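You operate a simulated robot arm through the tools that you are given. There is no shell and no other tool. Be economical: measure what you need, move in short steps, check, and stop when the job is done.

You are at the controls of a simulated two-armed robot. One attempt, no reset.

## Task
On the top of table 3, fold the gold cloth in half, so that its two short edges meet.

The check looks at the end state, three seconds after you hand in, the way a careful person would. Anything else that was tipped, shoved, dropped, spilled or broken makes it a failure. Flat cloth is picked up by pressing the open fingertips on it (5 to 10 N) and closing them slowly along it; thin cloth reads only 2 to 8 mm in the jaws.

## Robot
Two 7-joint arms with two-finger parallel grippers on one trunk, on a base that drives. Base frame: it is fixed to the floor where the robot stands at the start and does not move with it; the origin is under the middle of the robot, x ahead of it, y to its left, z up; the surface under the hand at the start is at about z = 76. Readings come in cm, degrees, newtons and seconds.
The left shoulder is at the start at [12.4, 18.2, 85.8], the right one opposite. With the tool pointing down near the work surface each hand reaches from about 10 to 78 cm from the robot's upright axis, wherever it stands, measured 20 degrees to its own side. Places, roughly: top of table 3 [90, -220, 80]. Payload 3.91 kg a hand.
The TCP of each hand is the grasp point between the finger pads, 3 cm short of the fingertips. In the tool frame z runs along the fingers and y along their closing line. The gripper opens to 11 cm. The fingers are 2 cm wide and 1 cm thick; the gripper's body (4.8 by 11.2 cm) begins 5.5 cm behind the TCP.
Orientation is told as [roll, pitch, yaw] about the base's x, y, z axes, in that order, counted from this pose: with the fingers straight down and closing along the base's y, the tool's x points along the base's -x, its y along +y and its z along -z.

## Interface
- The arms move only by the tool step_arm. It takes "left_moves", "right_moves" or both (then of equal length, played together; a hand with none holds still); each is a list of rows, each a list of 6 numbers: the shift along the tool's x, y, z in mm, then the turn, a rotation vector about the tool's x, y, z in degrees. In form: [[x, y, z, rx, ry, rz], ...]. A call has 1 to 12 rows; each row shifts and turns the commanded pose from where the row before left it, along the tool's axes as they then stand. "left_fingers" and "right_fingers" are, for a hand that has rows, the opening, from 0 (shut) to 1 (fully open), set as the call begins (left out, the last holds). Rows are played at 5 a second. More than 5 cm and 8.6 degrees between two rows, or a gripper value outside its range, and nothing of the call is played. Where a pose cannot be reached the arm comes as near as it can. A force on the tool above 40 N (or 10 N above the force at the start of the call, whichever is more), or a blocked arm, ends the call early, and 0.2 s more pass. Each finger travels about 7.2 cm/s and halts on what it meets, pressing with about 41 N; the grip force reading is that of the motor and also rises with nothing between the fingers. The clock runs only during rows and for 0.2 s after the last one: add rows that do not move to give the fingers time. The reply holds the time, the measured pose of the TCP, the force on the tool along the base axes, the opening and the grip force, in the units named above and with some noise, with the torque about the TCP (base axes, N m) and any sound that the robot's microphone picked up.
- Cameras (640 x 400 px; columns grow to the right, rows downward): "scene" is now at [29.26, 1.03, 102.49]; the picture's right is [0.13, -0.99, 0.00], its down [-0.59, -0.08, -0.80] and it looks along [0.80, 0.10, -0.59] (base axes); focal length 214 px, centre (320, 200). "left" rides on the left gripper at [7.3, -1.7, -10.3] in its tool frame; the picture's right is [0.23, 0.97, 0.00], its down [-0.76, 0.18, -0.62] and it looks along [-0.61, 0.14, 0.78] (tool axes); focal length 222 px, centre (320, 200). "right" rides on the right gripper at [7.2, 1.7, -10.3] in its tool frame; the picture's right is [-0.23, 0.97, 0.00], its down [-0.76, -0.18, -0.62] and it looks along [-0.61, -0.14, 0.78] (tool axes); focal length 222 px, centre (320, 200). There is no depth. A picture from a camera that has moved, and an enlarged one, comes with that camera's place and axes in the base frame and with its lens.
- camera(camera): a new picture of that camera. No time passes.
- slide_trunk(by): slides the trunk up (or, below 0, down) by that many cm; the arms and the scene camera ride with it, the base frame stays. It gives what a move gives, with no picture.
- drive_base(legs): drives the robot by 1 to 6 legs, each [ahead, left, turn to the left] in cm, cm and degrees, along the robot's own axes; the way and the turn of a leg run together, so that a leg with both is an arc; at most 150 cm and 180 degrees a leg. The arms and the cameras ride along, it lands a little off, and it stops where it bumps. It gives what a move gives.
- turn_head(pan, tilt): turns the head with the scene camera to pan (to the left, within 80 degrees either way) and tilt (down, from -29 to 69), counted from straight ahead of the robot. It gives what a move gives.
- inspect(camera, box): a new picture of the part [left, top, right, bottom] of that camera's present view, enlarged. No time passes.
- close_job(): hands the job in; it is judged then, once.

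Work in short steps. Places have to be worked out from the pictures, the camera data and where the tool is seen: move nearer, look again, correct. Check each grasp and each placing, and mend what went wrong. You have 120 turns and 108 pictures in all, those below and enlarged ones among them. Open the grippers and draw the arms clear of the work before you hand the job in, unless the task says otherwise; then end with one line.

The tools are called after ">>>" as a command line: name --argument value ..., lists and objects as JSON in quotes. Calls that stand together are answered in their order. step_arm: Moves the arms, as the interface text tells. Its arguments: {"type":"object","properties":{"left_moves":{"type":"array"},"left_fingers":{"type":"number"},"right_moves":{"type":"array"},"right_fingers":{"type":"number"}},"required":[]} The other tools are called the same way: slide_trunk (by) slides the trunk up or down; drive_base (legs) drives the base; turn_head (pan, tilt) turns the head that bears the scene camera; camera (camera) takes a picture; inspect (camera, box) takes an enlarged picture of a part of a camera's view; close_job () hands the job in.

At the start:

```text
t: 0.0
left_position: [55.81, 19.71, 98.92]
left_tcp_rot: [0.0, 0.0, 0.2]
left_contact_force: [0.9, 0.4, -0.4]
left_torque: [-0.03, 0.02, 0.03]
left_opening: 11.0
left_grip_force: 0.1
right_position: [55.15, -23.05, 98.0]
right_tcp_rot: [0.0, 0.0, -0.1]
right_contact_force: [0.7, -0.2, 0.4]
right_torque: [0.01, 0.03, 0.0]
right_opening: 11.0
right_grip_force: 0.1
trunk travel left (down, up): [-12.5, 38.9]
robot x, y, heading: [0.21, -0.2, 0.1]
head pan, tilt: [7.4, 36.5]
```

scene: 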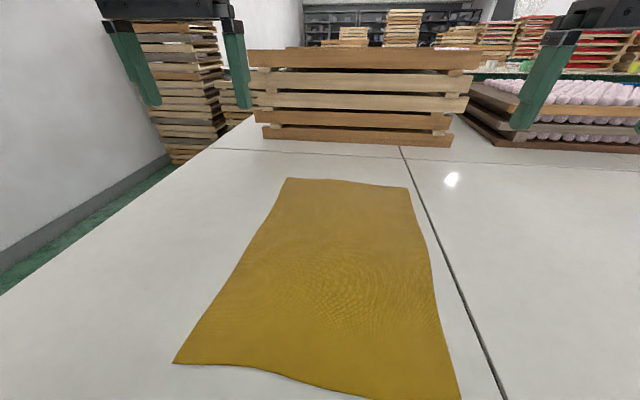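
right: 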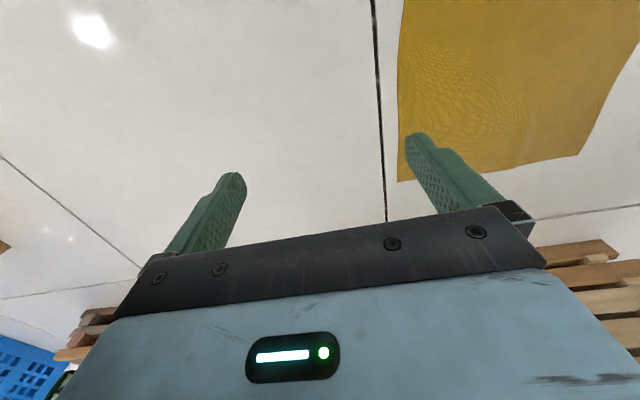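
left: 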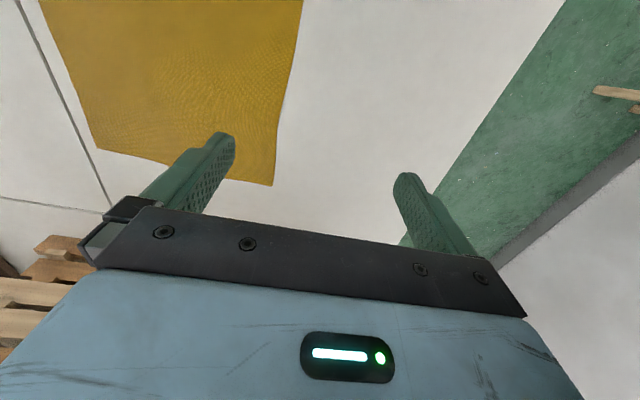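

The gold cloth lies on the table before me, while table 3 is far off to the right. I look toward table 3 first.

>>> turn_head --pan -65 --tilt 20

>>> camera --camera "scene"

```text
t: 1.4
left_position: [55.73, 19.84, 98.87]
left_tcp_rot: [0.0, 0.1, 0.1]
left_contact_force: [-0.6, 0.3, -0.2]
left_torque: [0.0, 0.0, -0.01]
left_opening: 11.0
left_grip_force: 0.0
right_position: [55.23, -23.16, 97.91]
right_tcp_rot: [0.0, 0.0, 0.0]
right_contact_force: [0.0, 0.6, -0.2]
right_torque: [-0.03, -0.01, 0.07]
right_opening: 11.0
right_grip_force: 0.0
trunk travel left (down, up): [-12.5, 38.9]
robot x, y, heading: [-0.11, 0.01, 0.2]
head pan, tilt: [-65.0, 20.0]
```

```text
104 pictures are left
camera scene: at [24.55, -8.53, 105.1], right [-0.91, -0.42, 0.0], down [-0.14, 0.31, -0.94], along [0.4, -0.85, -0.34], focal length 214 px, centre (320, 200)
```

scene: 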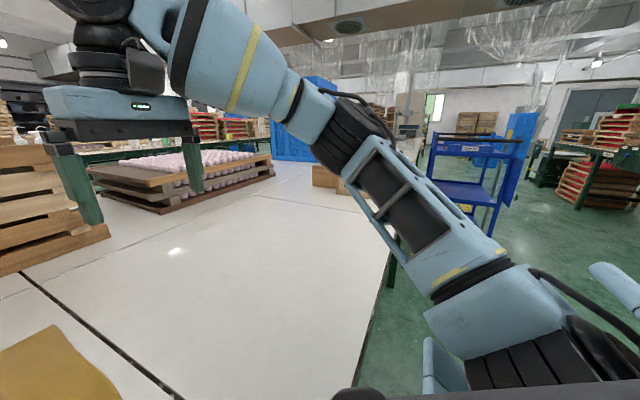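

The right arm blocks the view to table 3. I back off 40 cm (arms stay above the table) and turn right to look.

>>> drive_base --legs '[[-40, 0, 0]]'

>>> turn_head --pan -30 --tilt 10

>>> camera --camera "scene"

```text
t: 3.9
left_position: [15.98, 19.92, 98.87]
left_tcp_rot: [0.0, 0.0, -0.1]
left_contact_force: [0.2, 0.1, 0.8]
left_torque: [0.0, -0.01, 0.02]
left_opening: 11.01
left_grip_force: 0.0
right_position: [15.32, -23.21, 97.95]
right_tcp_rot: [0.1, 0.0, -0.1]
right_contact_force: [-0.5, -0.1, -1.2]
right_torque: [0.0, 0.01, 0.03]
right_opening: 10.99
right_grip_force: 0.2
trunk travel left (down, up): [-12.5, 38.9]
robot x, y, heading: [-39.95, -0.15, -0.3]
head pan, tilt: [-65.0, 20.0]
```

```text
t: 4.9
left_position: [15.96, 19.76, 98.97]
left_tcp_rot: [-0.1, 0.0, 0.0]
left_contact_force: [-0.2, 0.4, 0.3]
left_torque: [0.0, 0.0, 0.0]
left_opening: 11.01
left_grip_force: 0.2
right_position: [15.28, -23.21, 97.96]
right_tcp_rot: [-0.1, 0.1, -0.1]
right_contact_force: [-0.8, 0.4, -0.8]
right_torque: [0.04, -0.03, -0.02]
right_opening: 10.96
right_grip_force: 0.1
trunk travel left (down, up): [-12.5, 38.9]
robot x, y, heading: [-39.94, 0.1, -0.2]
head pan, tilt: [-30.0, 10.0]
```

```text
103 pictures are left
camera scene: at [-11.23, -4.75, 106.72], right [-0.5, -0.87, 0.0], down [-0.15, 0.09, -0.98], along [0.85, -0.49, -0.17], focal length 214 px, centre (320, 200)
```

scene: 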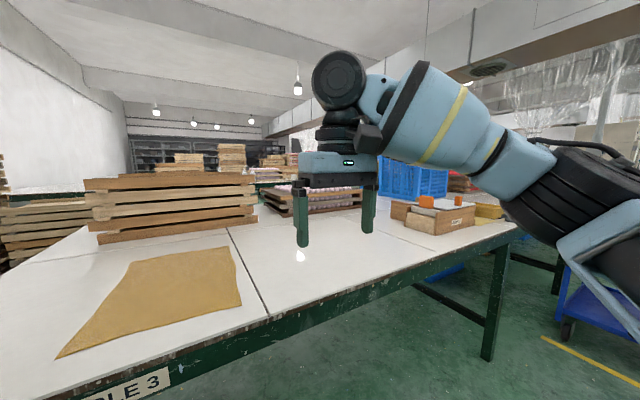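

A label on this table's apron reads something like "…LE 3". I inspect it and turn the head for it.

>>> turn_head --pan 0 --tilt 30

>>> camera --camera "scene"

```text
t: 5.9
left_position: [15.89, 19.87, 99.01]
left_tcp_rot: [0.0, 0.0, 0.0]
left_contact_force: [1.2, 0.4, 0.3]
left_torque: [0.01, 0.0, -0.01]
left_opening: 11.0
left_grip_force: 0.0
right_position: [15.28, -23.12, 97.95]
right_tcp_rot: [0.0, 0.1, 0.0]
right_contact_force: [0.4, -0.7, -0.8]
right_torque: [-0.01, 0.0, 0.02]
right_opening: 10.97
right_grip_force: 0.0
trunk travel left (down, up): [-12.5, 38.9]
robot x, y, heading: [-39.67, 0.22, -0.1]
head pan, tilt: [0.0, 30.0]
```

```text
102 pictures are left
camera scene: at [-10.23, -0.11, 103.5], right [0.0, -1.0, 0.0], down [-0.5, 0.0, -0.87], along [0.87, 0.0, -0.5], focal length 214 px, centre (320, 200)
```

scene: 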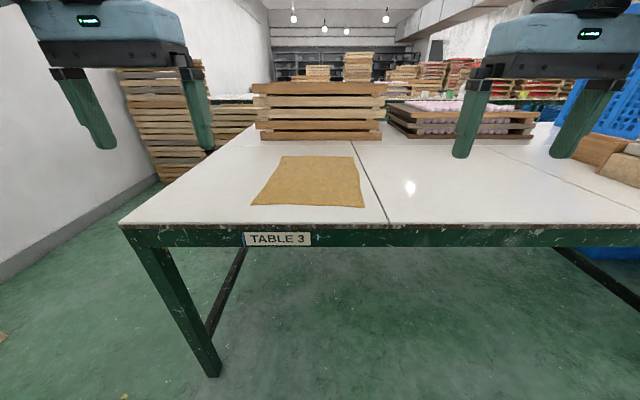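

This table is labelled TABLE 3, yet the given place is elsewhere. I turn the base right to see what stands near [90,-220].

>>> drive_base --legs '[[-10, 0, 0], [0, 0, -60]]'

>>> turn_head --pan 0 --tilt 15

>>> camera --camera "scene"

```text
t: 9.7
left_position: [-4.79, -38.53, 98.83]
left_tcp_rot: [0.0, 0.0, -59.9]
left_contact_force: [0.1, -0.2, 1.1]
left_torque: [0.0, -0.05, -0.01]
left_opening: 11.0
left_grip_force: 0.1
right_position: [-42.32, -59.35, 97.99]
right_tcp_rot: [0.1, 0.0, -60.0]
right_contact_force: [0.7, 0.2, 0.4]
right_torque: [-0.02, 0.04, 0.0]
right_opening: 11.0
right_grip_force: 0.1
trunk travel left (down, up): [-12.5, 38.9]
robot x, y, heading: [-50.01, 0.01, -60.1]
head pan, tilt: [0.0, 30.0]
```

```text
t: 10.4
left_position: [-4.9, -38.26, 99.03]
left_tcp_rot: [0.0, 0.0, -59.9]
left_contact_force: [0.0, -0.1, 0.1]
left_torque: [0.01, 0.0, -0.01]
left_opening: 11.0
left_grip_force: 0.0
right_position: [-42.41, -59.37, 98.06]
right_tcp_rot: [0.0, 0.0, -60.0]
right_contact_force: [0.5, 1.0, -0.5]
right_torque: [-0.04, -0.02, 0.02]
right_opening: 11.02
right_grip_force: 0.0
trunk travel left (down, up): [-12.5, 38.9]
robot x, y, heading: [-49.98, -0.31, -60.3]
head pan, tilt: [0.0, 15.0]
```

```text
101 pictures are left
camera scene: at [-35.03, -26.12, 105.91], right [-0.87, -0.5, 0.0], down [-0.13, 0.22, -0.97], along [0.48, -0.84, -0.26], focal length 214 px, centre (320, 200)
```

scene: 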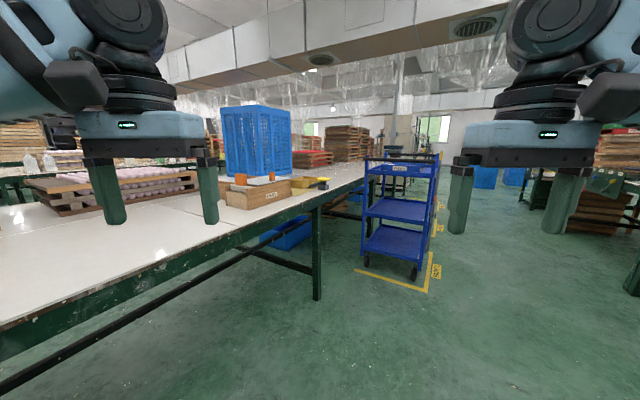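

The row of tabletops runs on continuously toward and beyond [90,-220], so that place may just be the middle of one long table 3. I enlarge the far part to check for another label or cloth.

>>> inspect --camera "scene" --box '[200, 110, 460, 280]'

```text
2.35 times, centred on (330, 195) of scene
camera zoom: at [-35.03, -26.12, 105.91], right [-0.87, -0.5, 0.0], down [-0.13, 0.22, -0.97], along [0.48, -0.84, -0.26], focal length 505 px, centre (296, 212)
```

zoom: 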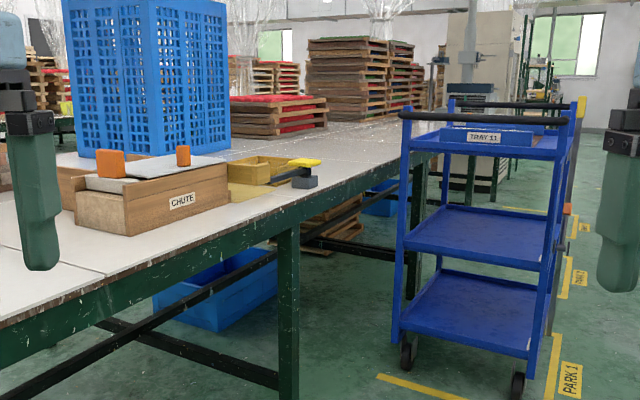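

The table is one continuous piece, so the cloth already lies on table 3 and I fold it there. I drive back to the starting place.

>>> drive_base --legs '[[0, 0, 60.3], [50, 0, 0]]'

>>> turn_head --pan 0 --tilt 50

>>> camera --camera "scene"

```text
t: 16.1
left_position: [55.98, 20.01, 98.85]
left_tcp_rot: [0.0, -0.1, 0.2]
left_contact_force: [0.1, -0.2, -0.4]
left_torque: [0.03, 0.02, -0.01]
left_opening: 11.01
left_grip_force: 0.1
right_position: [55.43, -22.97, 97.82]
right_tcp_rot: [0.0, 0.0, 0.2]
right_contact_force: [0.2, -0.6, 0.5]
right_torque: [0.01, 0.01, 0.0]
right_opening: 11.03
right_grip_force: 0.1
trunk travel left (down, up): [-12.5, 38.9]
robot x, y, heading: [0.39, -0.01, 0.1]
head pan, tilt: [0.0, 15.0]
```

```text
t: 17.1
left_position: [56.06, 20.04, 99.01]
left_tcp_rot: [0.0, 0.0, 0.2]
left_contact_force: [-0.4, -0.4, 0.0]
left_torque: [0.01, 0.02, 0.0]
left_opening: 11.02
left_grip_force: 0.0
right_position: [55.45, -22.79, 97.86]
right_tcp_rot: [0.0, 0.0, 0.2]
right_contact_force: [0.4, 0.0, 0.1]
right_torque: [0.0, -0.02, -0.02]
right_opening: 11.0
right_grip_force: 0.1
trunk travel left (down, up): [-12.5, 38.9]
robot x, y, heading: [0.55, 0.17, 0.2]
head pan, tilt: [0.0, 50.0]
```

```text
99 pictures are left
camera scene: at [28.56, 0.08, 100.55], right [0.0, -1.0, 0.0], down [-0.77, 0.0, -0.64], along [0.64, 0.0, -0.77], focal length 214 px, centre (320, 200)
```

scene: 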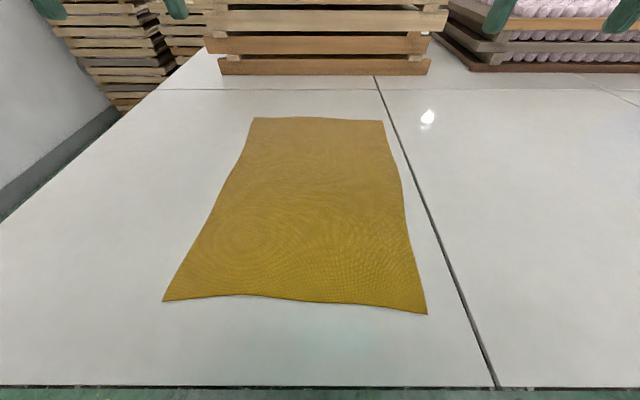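

Corner estimates: far (72.3, 14.7) and (71.1, -13.3), near (34.9, 16.9) and (33.6, -11.0); the short edges run along y. I bring both hands over the far corners at a height of 8 cm, with fingers partly closed.

>>> step_arm --left_moves '[[-25.2, -13.9, 25, 0, 0, 0], [-25.2, -13.9, 25, 0, 0, 0], [-25.2, -13.9, 25, 0, 0, 0], [-25.2, -13.9, 25, 0, 0, 0], [-25.2, -13.9, 25, 0, 0, 0], [-25.2, -13.9, 25, 0, 0, 0], [0, 0, 0, 0, 0, 0]]' --right_moves '[[-24.6, 20.8, 23.1, 0, 0, 0], [-24.6, 20.8, 23.1, 0, 0, 0], [-24.6, 20.8, 23.1, 0, 0, 0], [-24.6, 20.8, 23.1, 0, 0, 0], [-24.6, 20.8, 23.1, 0, 0, 0], [-24.6, 20.8, 23.1, 0, 0, 0], [0, 0, 0, 0, 0, 0]]' --left_fingers 0.3 --right_fingers 0.3

>>> camera --camera "scene"

>>> camera --camera "left"

>>> camera --camera "right"

```text
t: 18.7
left_position: [71.17, 11.82, 83.91]
left_tcp_rot: [0.0, 0.0, 0.2]
left_contact_force: [-0.6, -0.1, 0.4]
left_torque: [0.0, 0.01, 0.01]
left_opening: 3.29
left_grip_force: 0.0
right_position: [70.22, -10.29, 84.14]
right_tcp_rot: [0.0, 0.0, 0.2]
right_contact_force: [-0.2, 0.5, -1.1]
right_torque: [-0.01, 0.02, -0.02]
right_opening: 3.27
right_grip_force: 0.1
trunk travel left (down, up): [-12.5, 38.9]
robot x, y, heading: [0.17, 0.09, 0.1]
head pan, tilt: [0.0, 50.0]
```

```text
98 pictures are left
camera scene: at [28.52, 0.08, 100.56], right [0.0, -1.0, 0.0], down [-0.77, 0.0, -0.64], along [0.64, 0.0, -0.77], focal length 214 px, centre (320, 200)
```

scene: 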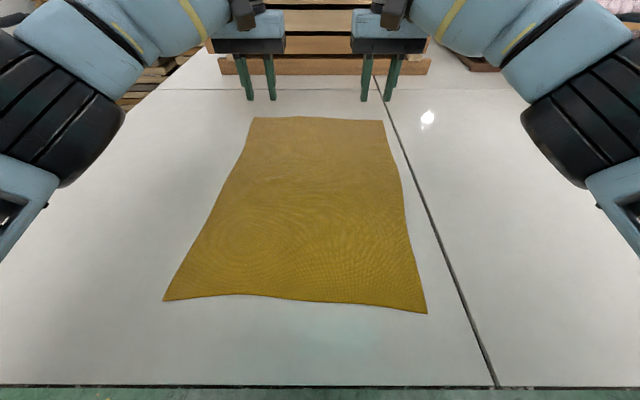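

```text
97 pictures are left
camera left: at [63.89, 9.95, 94.24], right [-0.23, 0.97, 0.0], down [0.76, 0.18, 0.62], along [0.61, 0.14, -0.78], focal length 222 px, centre (320, 200)
```

left: 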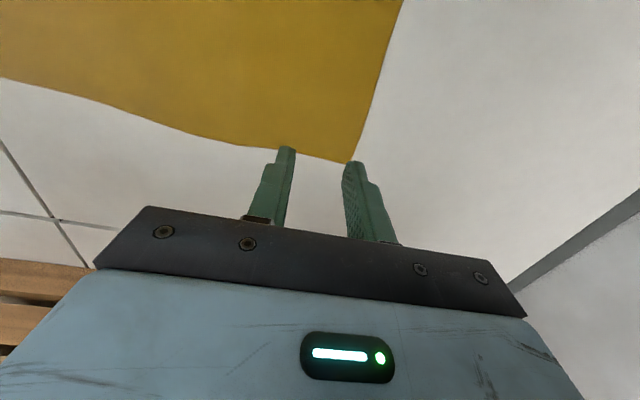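

```text
96 pictures are left
camera right: at [63.08, -8.6, 94.41], right [0.22, 0.97, 0.0], down [0.76, -0.18, 0.62], along [0.61, -0.14, -0.78], focal length 222 px, centre (320, 200)
```

right: 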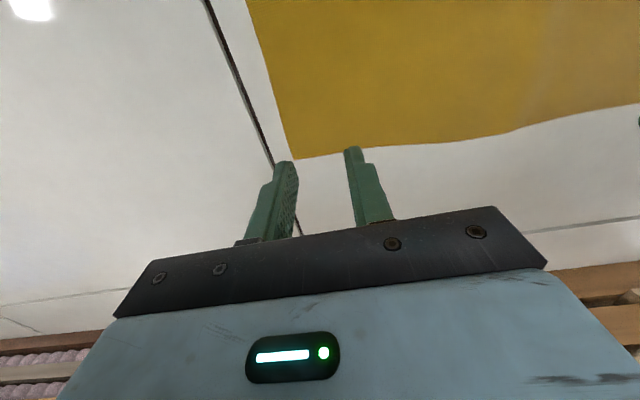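

Camera rays put the far edge at about x = 72.5. I shift slightly outward and descend to just above the cloth.

>>> step_arm --left_moves '[[-3, 0, 15, 0, 0, 0], [0, 0, 15, 0, 0, 0], [0, 0, 10, 0, 0, 0], [0, 0, 3, 0, 0, 0], [0, 0, 0, 0, 0, 0]]' --right_moves '[[-4, 2, 15, 0, 0, 0], [0, 0, 15, 0, 0, 0], [0, 0, 10, 0, 0, 0], [0, 0, 3, 0, 0, 0], [0, 0, 0, 0, 0, 0]]'

>>> camera --camera "left"

>>> camera --camera "right"

```text
t: 19.9
left_position: [71.35, 11.8, 79.77]
left_tcp_rot: [0.0, 0.0, 0.2]
left_contact_force: [0.0, 0.6, -0.4]
left_torque: [-0.02, 0.01, 0.03]
left_opening: 3.31
left_grip_force: 0.1
right_position: [70.53, -10.19, 79.9]
right_tcp_rot: [0.0, 0.0, 0.2]
right_contact_force: [0.5, 0.3, -0.7]
right_torque: [0.02, 0.01, 0.02]
right_opening: 3.29
right_grip_force: 0.0
trunk travel left (down, up): [-12.5, 38.9]
robot x, y, heading: [-0.12, 0.18, 0.2]
head pan, tilt: [0.0, 50.0]
```

```text
95 pictures are left
camera left: at [64.19, 10.01, 90.0], right [-0.23, 0.97, 0.0], down [0.76, 0.18, 0.62], along [0.61, 0.14, -0.78], focal length 222 px, centre (320, 200)
```

left: 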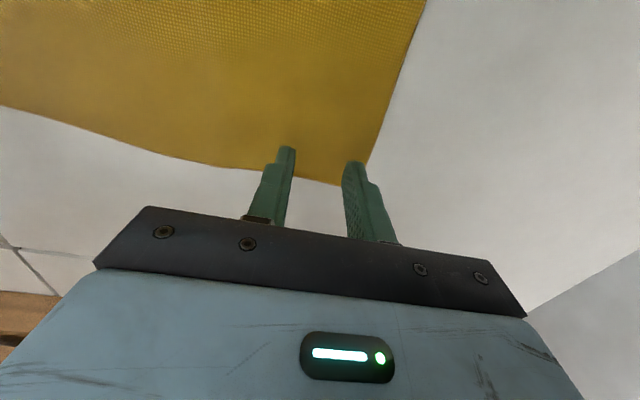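

```text
94 pictures are left
camera right: at [63.46, -8.41, 90.05], right [0.22, 0.97, 0.0], down [0.76, -0.18, 0.62], along [0.61, -0.14, -0.78], focal length 222 px, centre (320, 200)
```

right: 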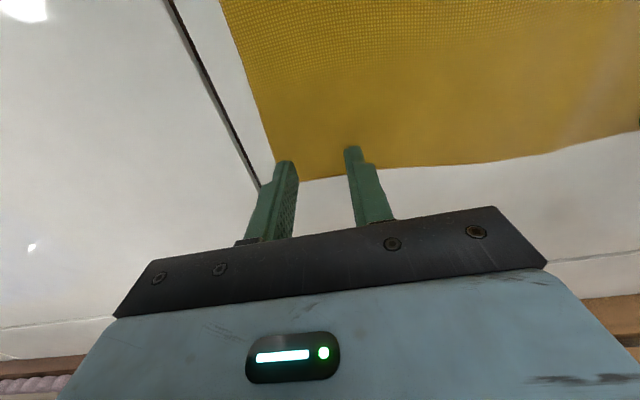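

Both fingertips are just above the corners. I go out 2 mm more and press down in small steps until there is 5–10 N.

>>> step_arm --left_moves '[[-2, 0, 2, 0, 0, 0], [0, 0, 2, 0, 0, 0], [0, 0, 2, 0, 0, 0], [0, 0, 1, 0, 0, 0], [0, 0, 0, 0, 0, 0]]' --right_moves '[[-2, 0, 2, 0, 0, 0], [0, 0, 2, 0, 0, 0], [0, 0, 2, 0, 0, 0], [0, 0, 2, 0, 0, 0], [0, 0, 0, 0, 0, 0]]'

```text
t: 21.1
left_position: [71.67, 11.71, 79.18]
left_tcp_rot: [0.0, -0.2, 0.2]
left_contact_force: [3.2, 1.6, 11.4]
left_torque: [0.18, -0.09, -0.01]
left_opening: 3.3
left_grip_force: 0.5
right_position: [70.66, -10.11, 79.09]
right_tcp_rot: [0.1, -0.1, 0.2]
right_contact_force: [1.2, 0.6, 4.0]
right_torque: [-0.03, -0.08, -0.02]
right_opening: 3.31
right_grip_force: 0.1
trunk travel left (down, up): [-12.5, 38.9]
robot x, y, heading: [0.48, 0.04, 0.1]
head pan, tilt: [0.0, 50.0]
```

Contact at tip height 76.1: left 11 N, right 4 N. I even these out and close both slowly.

>>> step_arm --left_moves '[[0, 0, -0.7, 0, 0, 0], [0, 0, 0, 0, 0, 0]]' --right_moves '[[0, 0, 1, 0, 0, 0], [0, 0, 0, 0, 0, 0]]'

>>> step_arm --left_moves '[[0, 0, 0, 0, 0, 0]]' --right_moves '[[0, 0, 0, 0, 0, 0]]' --left_fingers 0.22 --right_fingers 0.22

>>> step_arm --left_moves '[[0, 0, 0, 0, 0, 0]]' --right_moves '[[0, 0, 0, 0, 0, 0]]' --left_fingers 0.14 --right_fingers 0.14

>>> step_arm --left_moves '[[0, 0, 0, 0, 0, 0]]' --right_moves '[[0, 0, 0, 0, 0, 0]]' --left_fingers 0.07 --right_fingers 0.07

>>> step_arm --left_moves '[[0, 0, 0, 0, 0, 0], [0, 0, 0, 0, 0, 0]]' --right_moves '[[0, 0, 0, 0, 0, 0], [0, 0, 0, 0, 0, 0]]' --left_fingers 0 --right_fingers 0

>>> camera --camera "left"

>>> camera --camera "right"

```text
t: 21.7
left_position: [71.46, 11.76, 79.12]
left_tcp_rot: [0.0, -0.1, 0.2]
left_contact_force: [2.7, -1.3, 8.5]
left_torque: [0.1, -0.07, -0.04]
left_opening: 3.29
left_grip_force: 0.1
right_position: [70.7, -10.03, 79.17]
right_tcp_rot: [0.0, -0.3, 0.3]
right_contact_force: [3.5, 1.6, 13.5]
right_torque: [-0.1, -0.12, 0.07]
right_opening: 3.31
right_grip_force: 0.0
trunk travel left (down, up): [-12.5, 38.9]
robot x, y, heading: [0.08, -0.33, 0.2]
head pan, tilt: [0.0, 50.0]
```

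```text
t: 22.1
left_position: [71.43, 11.82, 79.11]
left_tcp_rot: [0.0, -0.2, 0.1]
left_contact_force: [-0.2, -1.8, 6.2]
left_torque: [0.02, 0.0, 0.02]
left_opening: 2.35
left_grip_force: 0.1
right_position: [70.63, -10.12, 79.18]
right_tcp_rot: [0.0, -0.2, 0.3]
right_contact_force: [1.5, 1.5, 16.9]
right_torque: [-0.09, -0.08, 0.03]
right_opening: 2.31
right_grip_force: 0.0
trunk travel left (down, up): [-12.5, 38.9]
robot x, y, heading: [0.47, -0.14, 0.3]
head pan, tilt: [0.0, 50.0]
```

```text
t: 22.5
left_position: [71.47, 11.71, 79.13]
left_tcp_rot: [0.1, -0.2, 0.3]
left_contact_force: [0.1, -0.4, 4.6]
left_torque: [0.0, -0.04, -0.01]
left_opening: 1.52
left_grip_force: 0.1
right_position: [70.63, -10.14, 79.24]
right_tcp_rot: [0.1, -0.1, 0.1]
right_contact_force: [-0.6, 2.0, 18.4]
right_torque: [-0.07, -0.07, 0.03]
right_opening: 1.39
right_grip_force: 0.2
trunk travel left (down, up): [-12.5, 38.9]
robot x, y, heading: [0.43, 0.15, 0.3]
head pan, tilt: [0.0, 50.0]
```

```text
t: 22.9
left_position: [71.53, 11.7, 79.11]
left_tcp_rot: [-0.1, -0.1, 0.2]
left_contact_force: [0.0, -3.1, 4.3]
left_torque: [-0.08, -0.05, 0.0]
left_opening: 0.84
left_grip_force: 0.5
right_position: [70.62, -10.23, 79.17]
right_tcp_rot: [0.0, -0.3, 0.2]
right_contact_force: [-0.7, 2.0, 20.6]
right_torque: [0.01, -0.05, 0.0]
right_opening: 0.68
right_grip_force: 0.1
trunk travel left (down, up): [-12.5, 38.9]
robot x, y, heading: [0.4, -0.07, 0.2]
head pan, tilt: [0.0, 50.0]
```

```text
t: 23.5
left_position: [71.46, 11.73, 79.12]
left_tcp_rot: [-0.1, 0.0, 0.2]
left_contact_force: [-0.9, -7.9, 2.0]
left_torque: [-0.18, 0.0, -0.01]
left_opening: 0.2
left_grip_force: 40.4
right_position: [70.61, -10.26, 79.06]
right_tcp_rot: [0.0, -0.2, 0.3]
right_contact_force: [0.7, 2.9, 21.9]
right_torque: [0.02, -0.07, 0.02]
right_opening: 0.21
right_grip_force: 41.4
trunk travel left (down, up): [-12.5, 38.9]
robot x, y, heading: [0.05, 0.44, 0.2]
head pan, tilt: [0.0, 50.0]
```

```text
93 pictures are left
camera left: at [64.22, 9.96, 89.5], right [-0.23, 0.97, 0.0], down [0.76, 0.18, 0.62], along [0.61, 0.14, -0.78], focal length 222 px, centre (320, 200)
```

left: 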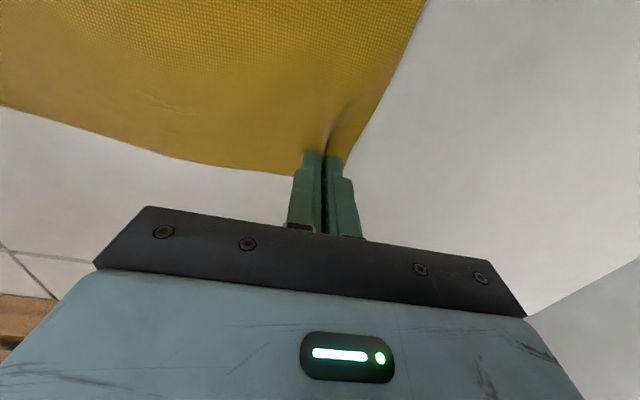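

```text
92 pictures are left
camera right: at [63.49, -8.44, 89.36], right [0.22, 0.97, 0.0], down [0.76, -0.18, 0.63], along [0.61, -0.14, -0.78], focal length 222 px, centre (320, 200)
```

right: 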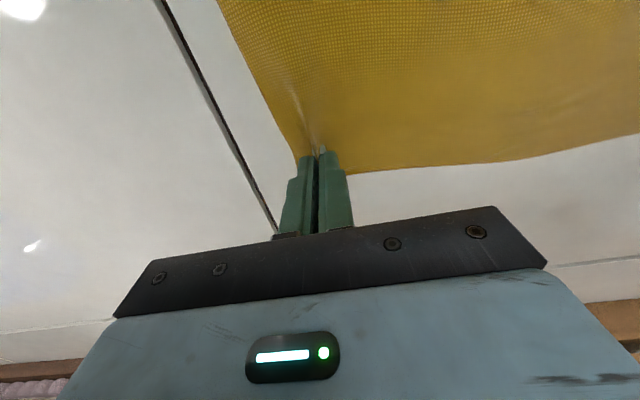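

Both jaws read 2 mm with pleats of cloth between them. I lift 6 cm, moving inward a little so the cloth is not dragged, and look.

>>> step_arm --left_moves '[[2, 0, -10, 0, 0, 0], [3, 0, -10, 0, 0, 0], [5, 0, -12, 0, 0, 0], [6, 0, -14, 0, 0, 0], [8, 0, -14, 0, 0, 0], [0, 0, 0, 0, 0, 0]]' --right_moves '[[2, 0, -10, 0, 0, 0], [3, 0, -10, 0, 0, 0], [5, 0, -12, 0, 0, 0], [6, 0, -14, 0, 0, 0], [8, 0, -14, 0, 0, 0], [0, 0, 0, 0, 0, 0]]'

>>> camera --camera "scene"

>>> camera --camera "left"

```text
t: 24.9
left_position: [69.33, 11.65, 84.93]
left_tcp_rot: [0.0, 0.1, 0.1]
left_contact_force: [0.4, -7.2, -0.1]
left_torque: [-0.2, 0.02, 0.01]
left_opening: 0.19
left_grip_force: 41.2
right_position: [68.35, -10.18, 84.9]
right_tcp_rot: [0.0, 0.0, 0.2]
right_contact_force: [0.9, 6.7, -0.5]
right_torque: [0.19, 0.02, 0.01]
right_opening: 0.18
right_grip_force: 40.8
trunk travel left (down, up): [-12.5, 38.9]
robot x, y, heading: [0.37, 0.09, 0.2]
head pan, tilt: [0.0, 50.0]
```

```text
91 pictures are left
camera scene: at [28.58, 0.08, 100.53], right [0.0, -1.0, 0.0], down [-0.77, 0.0, -0.64], along [0.64, 0.0, -0.77], focal length 214 px, centre (320, 200)
```

scene: 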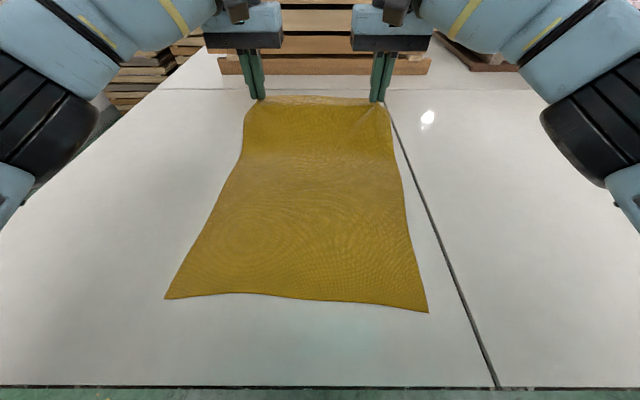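

```text
90 pictures are left
camera left: at [62.01, 10.04, 95.37], right [-0.23, 0.97, 0.0], down [0.76, 0.18, 0.62], along [0.61, 0.14, -0.78], focal length 222 px, centre (320, 200)
```

left: 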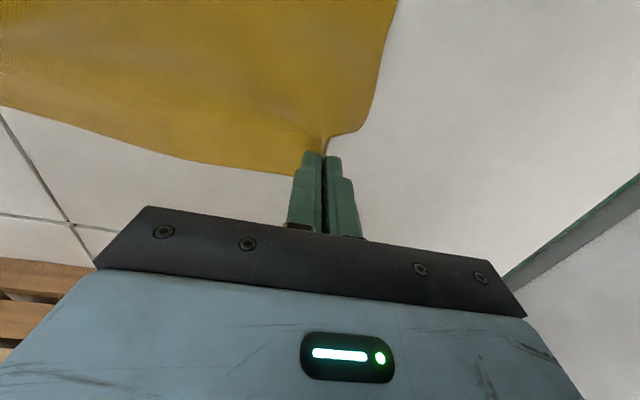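

Both corners are held firmly. I arc up and inward; then I'll use a base retreat for the middle of the travel, so that the laying-down happens at comfortable reach.

>>> step_arm --left_moves '[[12, -2, -18, 0, 0, 0], [14, -2, -17, 0, 0, 0], [15, -1, -15, 0, 0, 0], [14, -1, -10, 0, 0, 0], [0, 0, 0, 0, 0, 0]]' --right_moves '[[12, 2, -18, 0, 0, 0], [14, 2, -17, 0, 0, 0], [15, 1, -15, 0, 0, 0], [14, 1, -10, 0, 0, 0], [0, 0, 0, 0, 0, 0]]'

>>> camera --camera "scene"

```text
t: 26.1
left_position: [63.77, 11.08, 91.01]
left_tcp_rot: [0.0, 0.1, 0.2]
left_contact_force: [0.1, 0.2, -0.4]
left_torque: [-0.01, 0.03, 0.02]
left_opening: 0.17
left_grip_force: 41.2
right_position: [62.98, -9.5, 90.89]
right_tcp_rot: [0.0, 0.0, 0.2]
right_contact_force: [-0.1, 0.2, 0.2]
right_torque: [-0.01, 0.03, -0.02]
right_opening: 0.19
right_grip_force: 40.5
trunk travel left (down, up): [-12.5, 38.9]
robot x, y, heading: [0.39, 0.1, 0.2]
head pan, tilt: [0.0, 50.0]
```

```text
89 pictures are left
camera scene: at [28.58, 0.08, 100.53], right [0.0, -1.0, 0.0], down [-0.77, 0.0, -0.64], along [0.64, 0.0, -0.77], focal length 214 px, centre (320, 200)
```

scene: 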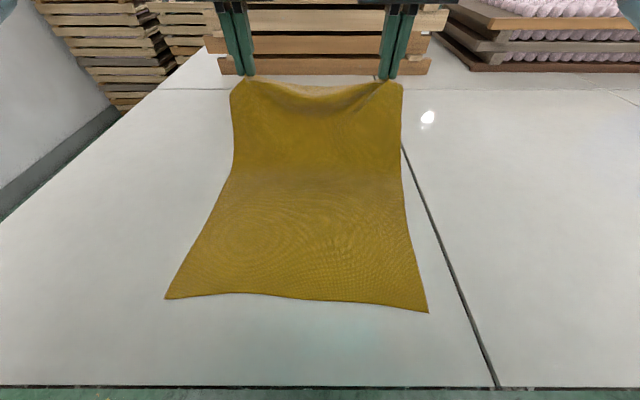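

The cloth lifts cleanly and the near half lies still. I drive back 19 cm, carrying the edge over the fold line.

>>> drive_base --legs '[[-19, 0.5, 0]]'

>>> camera --camera "scene"

```text
t: 27.6
left_position: [44.76, 11.43, 91.03]
left_tcp_rot: [0.1, 0.0, 0.2]
left_contact_force: [0.1, -0.1, -0.2]
left_torque: [0.01, 0.0, 0.05]
left_opening: 0.18
left_grip_force: 40.7
right_position: [43.86, -9.09, 91.06]
right_tcp_rot: [0.0, -0.1, 0.1]
right_contact_force: [-0.2, 0.7, -0.3]
right_torque: [0.0, -0.02, 0.03]
right_opening: 0.19
right_grip_force: 40.9
trunk travel left (down, up): [-12.5, 38.9]
robot x, y, heading: [-18.5, 0.35, 0.2]
head pan, tilt: [0.0, 50.0]
```

```text
88 pictures are left
camera scene: at [9.51, 0.5, 100.56], right [0.0, -1.0, 0.0], down [-0.77, 0.0, -0.64], along [0.64, 0.0, -0.77], focal length 214 px, centre (320, 200)
```

scene: 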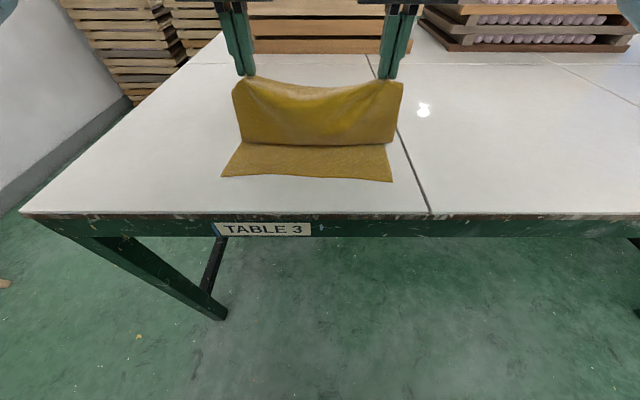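

The edge is past the fold line and the near half has not moved. I continue the arc, tilting the fingers forward (toward +x) so the edge lies outward on landing; the first half now.

>>> step_arm --left_moves '[[18.5, 2.2, -2.7, 0, -7.5, 0], [18.7, 2.2, -2.8, 0, -7.5, 0], [19.4, 2.2, 0.3, 0, -7.5, 0], [20.5, 2.2, 6.3, 0, -7.5, 0], [0, 0, 0, 0, 0, 0]]' --right_moves '[[18.5, 1.9, -2.7, 0, -7.5, 0], [18.7, 1.9, -2.8, 0, -7.5, 0], [19.4, 1.9, 0.3, 0, -7.5, 0], [20.5, 1.9, 6.3, 0, -7.5, 0], [0, 0, 0, 0, 0, 0]]'

>>> camera --camera "scene"

```text
t: 28.8
left_position: [37.49, 12.46, 89.35]
left_tcp_rot: [-0.1, -30.1, 0.2]
left_contact_force: [-0.7, -0.5, 0.0]
left_torque: [0.02, 0.0, 0.01]
left_opening: 0.19
left_grip_force: 41.5
right_position: [36.6, -8.25, 89.34]
right_tcp_rot: [0.0, -30.2, 0.0]
right_contact_force: [0.5, 0.3, 0.2]
right_torque: [0.0, -0.02, 0.01]
right_opening: 0.18
right_grip_force: 40.9
trunk travel left (down, up): [-12.5, 38.9]
robot x, y, heading: [-18.66, 0.7, -0.1]
head pan, tilt: [0.0, 50.0]
```

```text
87 pictures are left
camera scene: at [9.56, 0.49, 100.54], right [0.0, -1.0, 0.0], down [-0.77, 0.0, -0.64], along [0.64, 0.0, -0.77], focal length 214 px, centre (320, 200)
```

scene: 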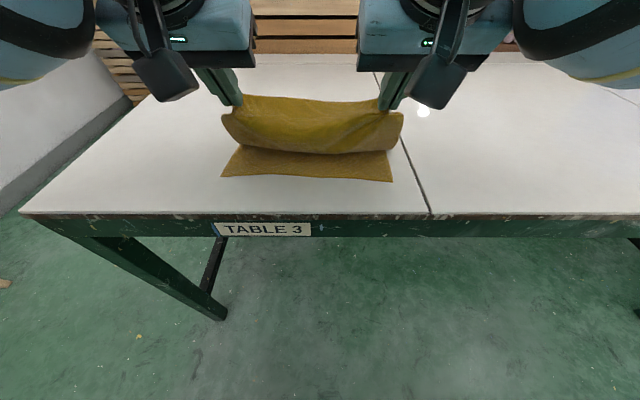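

Tilt works and the fold forms. I continue down to 3 cm above the table.

>>> step_arm --left_moves '[[22.5, 2.2, 10.3, 0, -7.5, 0], [21.6, 2.2, 11.9, 0, -7.5, 0], [17, 1.5, 11.3, 0, 0, 0], [16.3, 1, 12, 0, 0, 0], [0, 0, 0, 0, 0, 0]]' --right_moves '[[22.5, 1.9, 10.3, 0, -7.5, 0], [21.6, 1.9, 11.9, 0, -7.5, 0], [18, 1.5, 10.5, 0, 0, 0], [17.3, 1, 11.2, 0, 0, 0], [0, 0, 0, 0, 0, 0]]'

>>> camera --camera "scene"

>>> camera --camera "left"

```text
t: 30.0
left_position: [34.32, 13.05, 81.15]
left_tcp_rot: [0.0, -45.0, 0.2]
left_contact_force: [1.0, 0.3, -0.4]
left_torque: [0.0, 0.02, 0.0]
left_opening: 0.19
left_grip_force: 41.2
right_position: [33.28, -7.73, 80.86]
right_tcp_rot: [0.1, -45.0, 0.0]
right_contact_force: [-0.4, 1.0, 0.3]
right_torque: [0.03, -0.03, 0.0]
right_opening: 0.2
right_grip_force: 41.1
trunk travel left (down, up): [-12.5, 38.9]
robot x, y, heading: [-18.79, 0.71, 0.3]
head pan, tilt: [0.0, 50.0]
```

```text
86 pictures are left
camera scene: at [9.55, 0.5, 100.55], right [0.0, -1.0, 0.0], down [-0.77, 0.0, -0.64], along [0.64, 0.0, -0.77], focal length 214 px, centre (320, 200)
```

scene: 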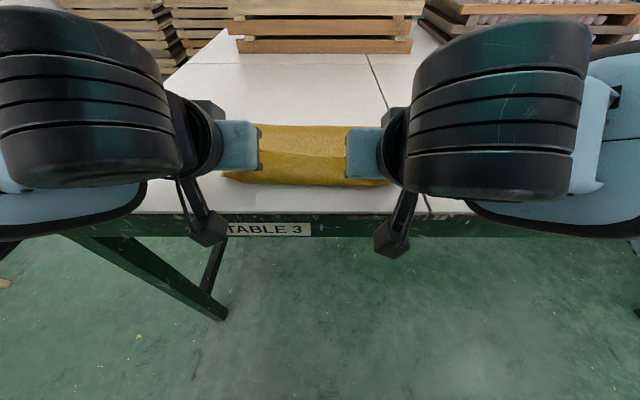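

```text
85 pictures are left
camera left: at [21.88, 11.25, 83.3], right [-0.16, 0.97, -0.16], down [0.1, 0.18, 0.98], along [0.98, 0.14, -0.12], focal length 222 px, centre (320, 200)
```

left: 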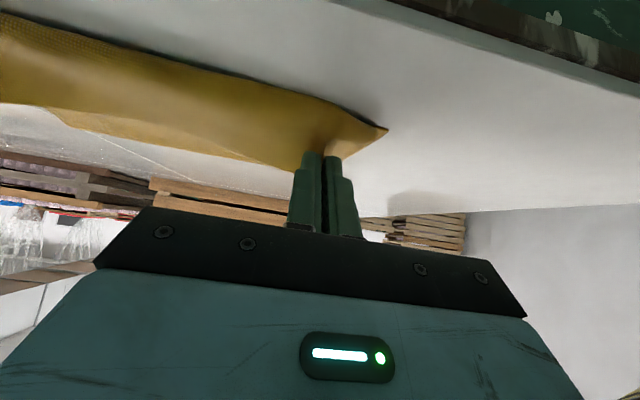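

The edge strip in the jaws still faces up-forward, so I tilt more (to 75°) about the fingertips so it will lie outward when released. The gripper body stays clear of the table edge.

>>> step_arm --left_moves '[[3.1, 0, 0.2, 0, -6, 0], [3.1, 0, 0.2, 0, -6, 0], [3.1, 0, 0.2, 0, -6, 0], [3.1, 0, 0.2, 0, -6, 0], [3.1, 0, 0.2, 0, -6, 0], [0, 0, 0, 0, 0, 0]]' --right_moves '[[3.1, 0, 0.2, 0, -6, 0], [3.1, 0, 0.2, 0, -6, 0], [3.1, 0, 0.2, 0, -6, 0], [3.1, 0, 0.2, 0, -6, 0], [3.1, 0, 0.2, 0, -6, 0], [0, 0, 0, 0, 0, 0]]'

>>> camera --camera "scene"

>>> camera --camera "left"

```text
t: 31.4
left_position: [34.14, 12.8, 79.82]
left_tcp_rot: [0.1, -75.1, 0.2]
left_contact_force: [-0.1, -0.1, -0.3]
left_torque: [0.03, 0.0, 0.04]
left_opening: 0.2
left_grip_force: 41.3
left hand out of reach, approached as far as the arm can: row 5
right_position: [32.42, -7.69, 79.8]
right_tcp_rot: [0.0, -75.1, 0.1]
right_contact_force: [0.4, -0.3, -0.1]
right_torque: [0.0, 0.0, -0.06]
right_opening: 0.19
right_grip_force: 41.4
trunk travel left (down, up): [-12.5, 38.9]
robot x, y, heading: [-18.56, 0.63, 0.0]
head pan, tilt: [0.0, 50.0]
```

```text
84 pictures are left
camera scene: at [9.56, 0.49, 100.54], right [0.0, -1.0, 0.0], down [-0.77, 0.0, -0.64], along [0.64, 0.0, -0.77], focal length 214 px, centre (320, 200)
```

scene: 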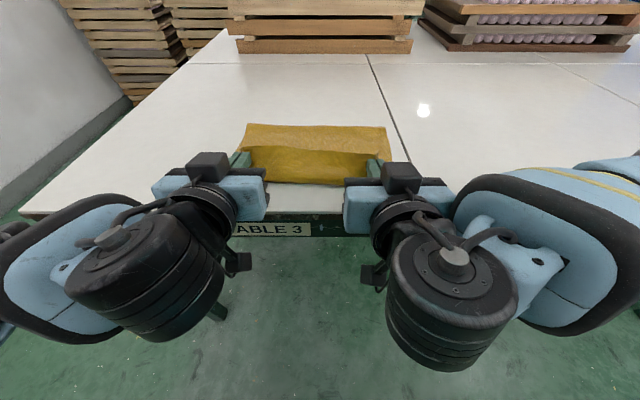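

```text
83 pictures are left
camera left: at [22.22, 11.02, 75.46], right [-0.06, 0.97, -0.22], down [-0.41, 0.18, 0.9], along [0.91, 0.14, 0.38], focal length 222 px, centre (320, 200)
```

left: 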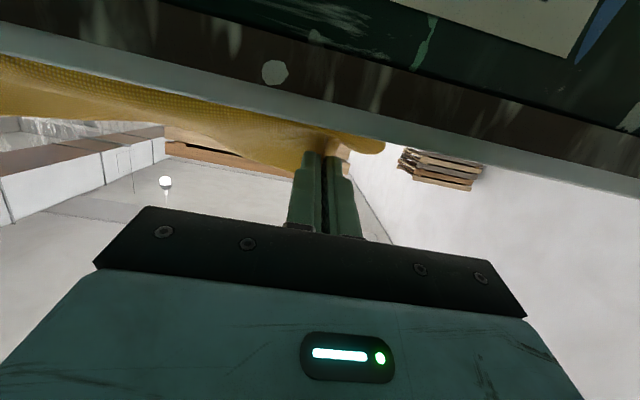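

Both grips hold with the edge now near facing up/outward; tips are at z≈79. I lower via the trunk by 1.6 cm, since the left arm is near its reach limit.

>>> slide_trunk --by -1.6

>>> camera --camera "left"

>>> inspect --camera "scene" --box '[200, 100, 440, 250]'

```text
t: 32.0
left_position: [34.45, 12.82, 78.06]
left_tcp_rot: [-0.4, -75.1, 0.8]
left_contact_force: [0.9, 0.8, 20.3]
left_torque: [0.03, -0.56, 0.07]
left_opening: 0.17
left_grip_force: 41.1
right_position: [32.41, -7.76, 78.18]
right_tcp_rot: [-0.2, -74.9, 0.2]
right_contact_force: [1.4, 0.2, -0.3]
right_torque: [0.01, 0.02, 0.01]
right_opening: 0.19
right_grip_force: 41.3
trunk travel left (down, up): [-10.9, 40.5]
robot x, y, heading: [-18.82, 0.89, 0.1]
head pan, tilt: [0.0, 50.0]
```

```text
82 pictures are left
camera left: at [22.56, 11.05, 73.73], right [-0.07, 0.97, -0.22], down [-0.41, 0.18, 0.9], along [0.91, 0.15, 0.39], focal length 222 px, centre (320, 200)
```

left: 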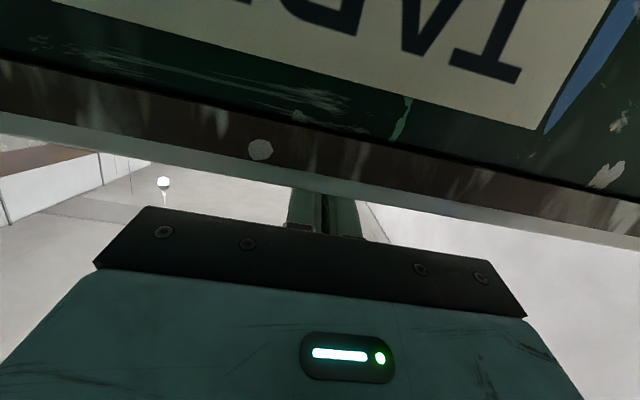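

```text
2.67 times, centred on (320, 175) of scene
camera zoom: at [10.13, 0.5, 98.68], right [0.0, -1.0, 0.0], down [-0.77, 0.0, -0.64], along [0.64, 0.0, -0.77], focal length 572 px, centre (320, 267)
```

zoom: 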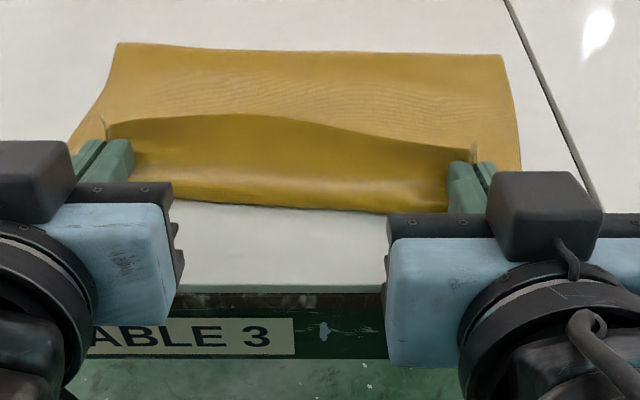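

The picture shows the edge standing up with a slack loop behind it: the fold sits at x≈50 rather than the ideal 53.5. Still holding both corners, I raise back over the fold line so the cloth re-flattens, then I'll lay it down again with a taut arc.

>>> step_arm --left_moves '[[-47.2, 0, -5.4, 0, 0, 0], [-34.2, 0, 11.5, 0, 0, 0], [-34.2, 0, 11.5, 0, 0, 0], [-27.1, 0, 23.8, 0, 0, 0], [-27.1, 0, 23.8, 0, 0, 0], [-11.3, 0, 22.9, 0, 0, 0], [-11.3, 0, 22.9, 0, 0, 0], [0, 0, 0, 0, 0, 0]]' --right_moves '[[-47.2, 0, -5.4, 0, 0, 0], [-34.2, 0, 11.5, 0, 0, 0], [-34.2, 0, 11.5, 0, 0, 0], [-27.1, 0, 23.8, 0, 0, 0], [-27.1, 0, 23.8, 0, 0, 0], [-11.3, 0, 22.9, 0, 0, 0], [-11.3, 0, 22.9, 0, 0, 0], [0, 0, 0, 0, 0, 0]]'

>>> camera --camera "scene"

>>> camera --camera "right"

```text
t: 34.0
left_position: [48.15, 9.49, 95.38]
left_tcp_rot: [-1.1, -76.5, -1.6]
left_contact_force: [0.1, -0.3, -0.4]
left_torque: [0.02, -0.01, -0.02]
left_opening: 0.21
left_grip_force: 40.5
right_position: [45.27, -11.55, 96.1]
right_tcp_rot: [-1.0, -77.2, -2.6]
right_contact_force: [-0.1, 2.1, -0.3]
right_torque: [0.0, 0.01, 0.01]
right_opening: 0.19
right_grip_force: 41.1
trunk travel left (down, up): [-10.9, 40.5]
robot x, y, heading: [-19.2, 0.82, -2.6]
head pan, tilt: [0.0, 50.0]
stopped in row 8 (left hand): the arm was blocked; the commanded pose is now the measured one
```

```text
80 pictures are left
camera scene: at [7.65, -0.67, 99.23], right [-0.04, -1.0, 0.0], down [-0.75, 0.03, -0.66], along [0.66, -0.03, -0.75], focal length 214 px, centre (320, 200)
```

scene: 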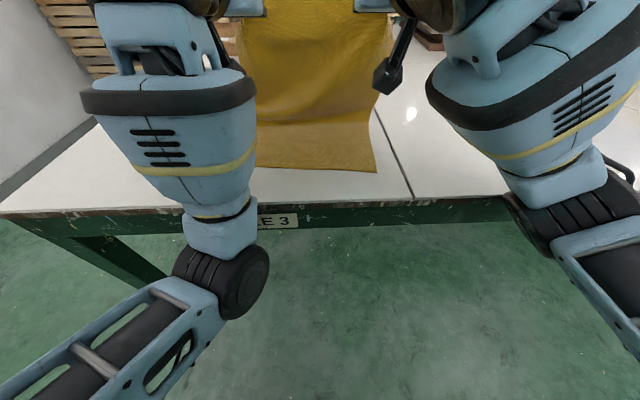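

```text
79 pictures are left
camera right: at [33.92, -9.13, 91.24], right [0.11, 0.97, 0.22], down [-0.45, -0.15, 0.88], along [0.89, -0.2, 0.42], focal length 222 px, centre (320, 200)
```

right: 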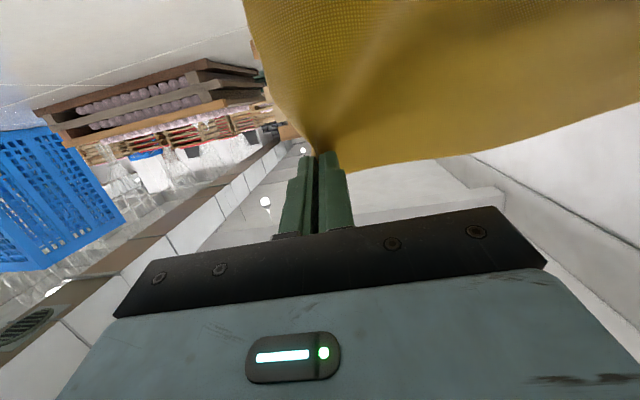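

The left arm was blocked: its elbow apparently touches the table front, and the base swung by 2.6°. I back up along the last moves to relieve it.

>>> step_arm --left_moves '[[5, 0, -15, 0, 0, 0], [5, 0, -15, 0, 0, 0], [0, 0, 0, 0, 0, 0]]' --right_moves '[[5, 0, -15, 0, 0, 0], [5, 0, -15, 0, 0, 0], [0, 0, 0, 0, 0, 0]]'

>>> camera --camera "scene"

```text
t: 34.9
left_position: [46.02, 9.39, 94.5]
left_tcp_rot: [1.3, -75.6, -3.8]
left_contact_force: [-2.7, -14.3, 1.4]
left_torque: [-0.1, -0.04, -0.41]
left_opening: 0.21
left_grip_force: 40.6
right_position: [42.65, -12.38, 95.68]
right_tcp_rot: [-1.2, -77.0, -3.2]
right_contact_force: [1.9, 13.6, -0.8]
right_torque: [0.09, 0.02, 0.44]
right_opening: 0.19
right_grip_force: 40.9
trunk travel left (down, up): [-10.9, 40.5]
robot x, y, heading: [-19.04, 0.75, -2.7]
head pan, tilt: [0.0, 50.0]
```

```text
78 pictures are left
camera scene: at [8.1, -1.21, 99.21], right [-0.05, -1.0, 0.0], down [-0.75, 0.04, -0.66], along [0.66, -0.03, -0.75], focal length 214 px, centre (320, 200)
```

scene: 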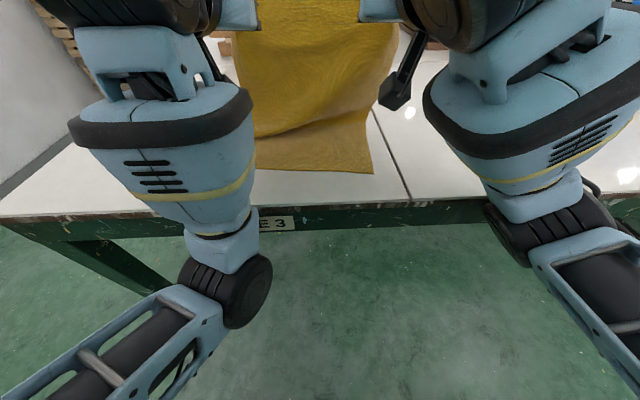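

The hands pull apart with 14 N; I bring them 6 mm closer each and untilt to vertical about the fingertips, which draws the elbow away from the table.

>>> step_arm --left_moves '[[0, -3, 0, 0, 0, 0], [0, -3, 0, 0, 0, 0], [-3.9, 0, 0.3, 0, 7.5, 0], [-3.9, 0, 0.3, 0, 7.5, 0], [-3.9, 0, 0.3, 0, 7.5, 0], [-3.9, 0, 0.3, 0, 7.5, 0], [-3.9, 0, 0.3, 0, 7.5, 0], [-3.9, 0, 0.3, 0, 7.5, 0], [0, 0, 0, 0, 0, 0]]' --right_moves '[[0, 3, 0, 0, 0, 0], [0, 3, 0, 0, 0, 0], [-3.9, 0, 0.3, 0, 7.5, 0], [-3.9, 0, 0.3, 0, 7.5, 0], [-3.9, 0, 0.3, 0, 7.5, 0], [-3.9, 0, 0.3, 0, 7.5, 0], [-3.9, 0, 0.3, 0, 7.5, 0], [-3.9, 0, 0.3, 0, 7.5, 0], [0, 0, 0, 0, 0, 0]]'

>>> camera --camera "scene"

```text
t: 36.1
left_position: [46.89, 12.58, 91.45]
left_tcp_rot: [3.0, -50.9, -1.7]
left_contact_force: [-2.4, -8.7, -2.4]
left_torque: [-0.15, 0.1, -0.23]
left_opening: 0.21
left_grip_force: 41.3
left hand out of reach, approached as far as the arm can: row 5, 6
right_position: [43.41, -8.31, 86.72]
right_tcp_rot: [-0.7, -45.4, -0.7]
right_contact_force: [2.3, 8.0, 1.6]
right_torque: [0.19, -0.1, 0.19]
right_opening: 0.18
right_grip_force: 40.6
trunk travel left (down, up): [-10.9, 40.5]
robot x, y, heading: [-20.06, 0.63, -2.2]
head pan, tilt: [0.0, 50.0]
stopped in row 6 (right hand): the arm was blocked; the commanded pose is now the measured one
```

```text
77 pictures are left
camera scene: at [7.39, 0.09, 99.06], right [-0.04, -1.0, 0.0], down [-0.76, 0.03, -0.65], along [0.65, -0.03, -0.76], focal length 214 px, centre (320, 200)
```

scene: 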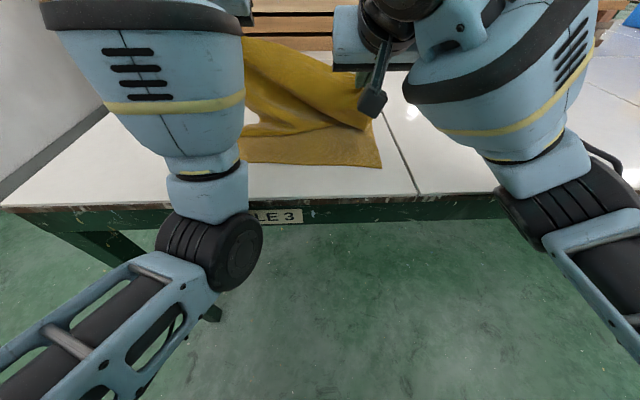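

The forearms (elbows low) lean on the table edge. Driving back 7 cm frees them and carries the held edge about taut along the fold arc.

>>> drive_base --legs '[[-7, 0, 0]]'

>>> camera --camera "scene"

```text
t: 37.1
left_position: [41.3, 12.58, 90.91]
left_tcp_rot: [3.2, -50.5, -1.7]
left_contact_force: [-3.8, -15.1, -4.0]
left_torque: [-0.27, 0.13, -0.38]
left_opening: 0.16
left_grip_force: 40.7
right_position: [37.79, -8.61, 85.84]
right_tcp_rot: [-0.6, -44.6, -1.2]
right_contact_force: [2.1, 14.7, 4.6]
right_torque: [0.33, -0.14, 0.34]
right_opening: 0.21
right_grip_force: 41.1
trunk travel left (down, up): [-10.9, 40.5]
robot x, y, heading: [-27.15, 0.95, -2.3]
head pan, tilt: [0.0, 50.0]
```

```text
76 pictures are left
camera scene: at [1.9, 0.02, 98.63], right [-0.04, -1.0, 0.0], down [-0.77, 0.03, -0.64], along [0.64, -0.02, -0.77], focal length 214 px, centre (320, 200)
```

scene: 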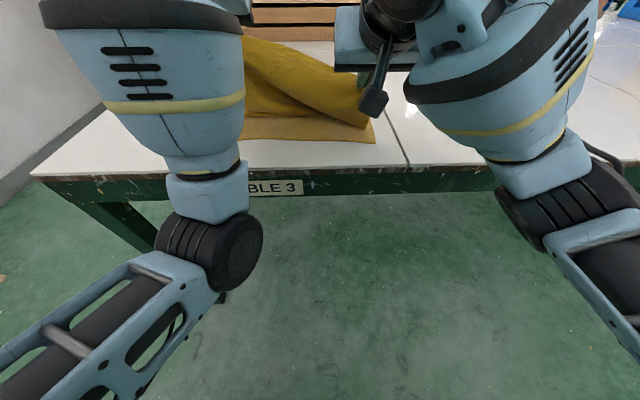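

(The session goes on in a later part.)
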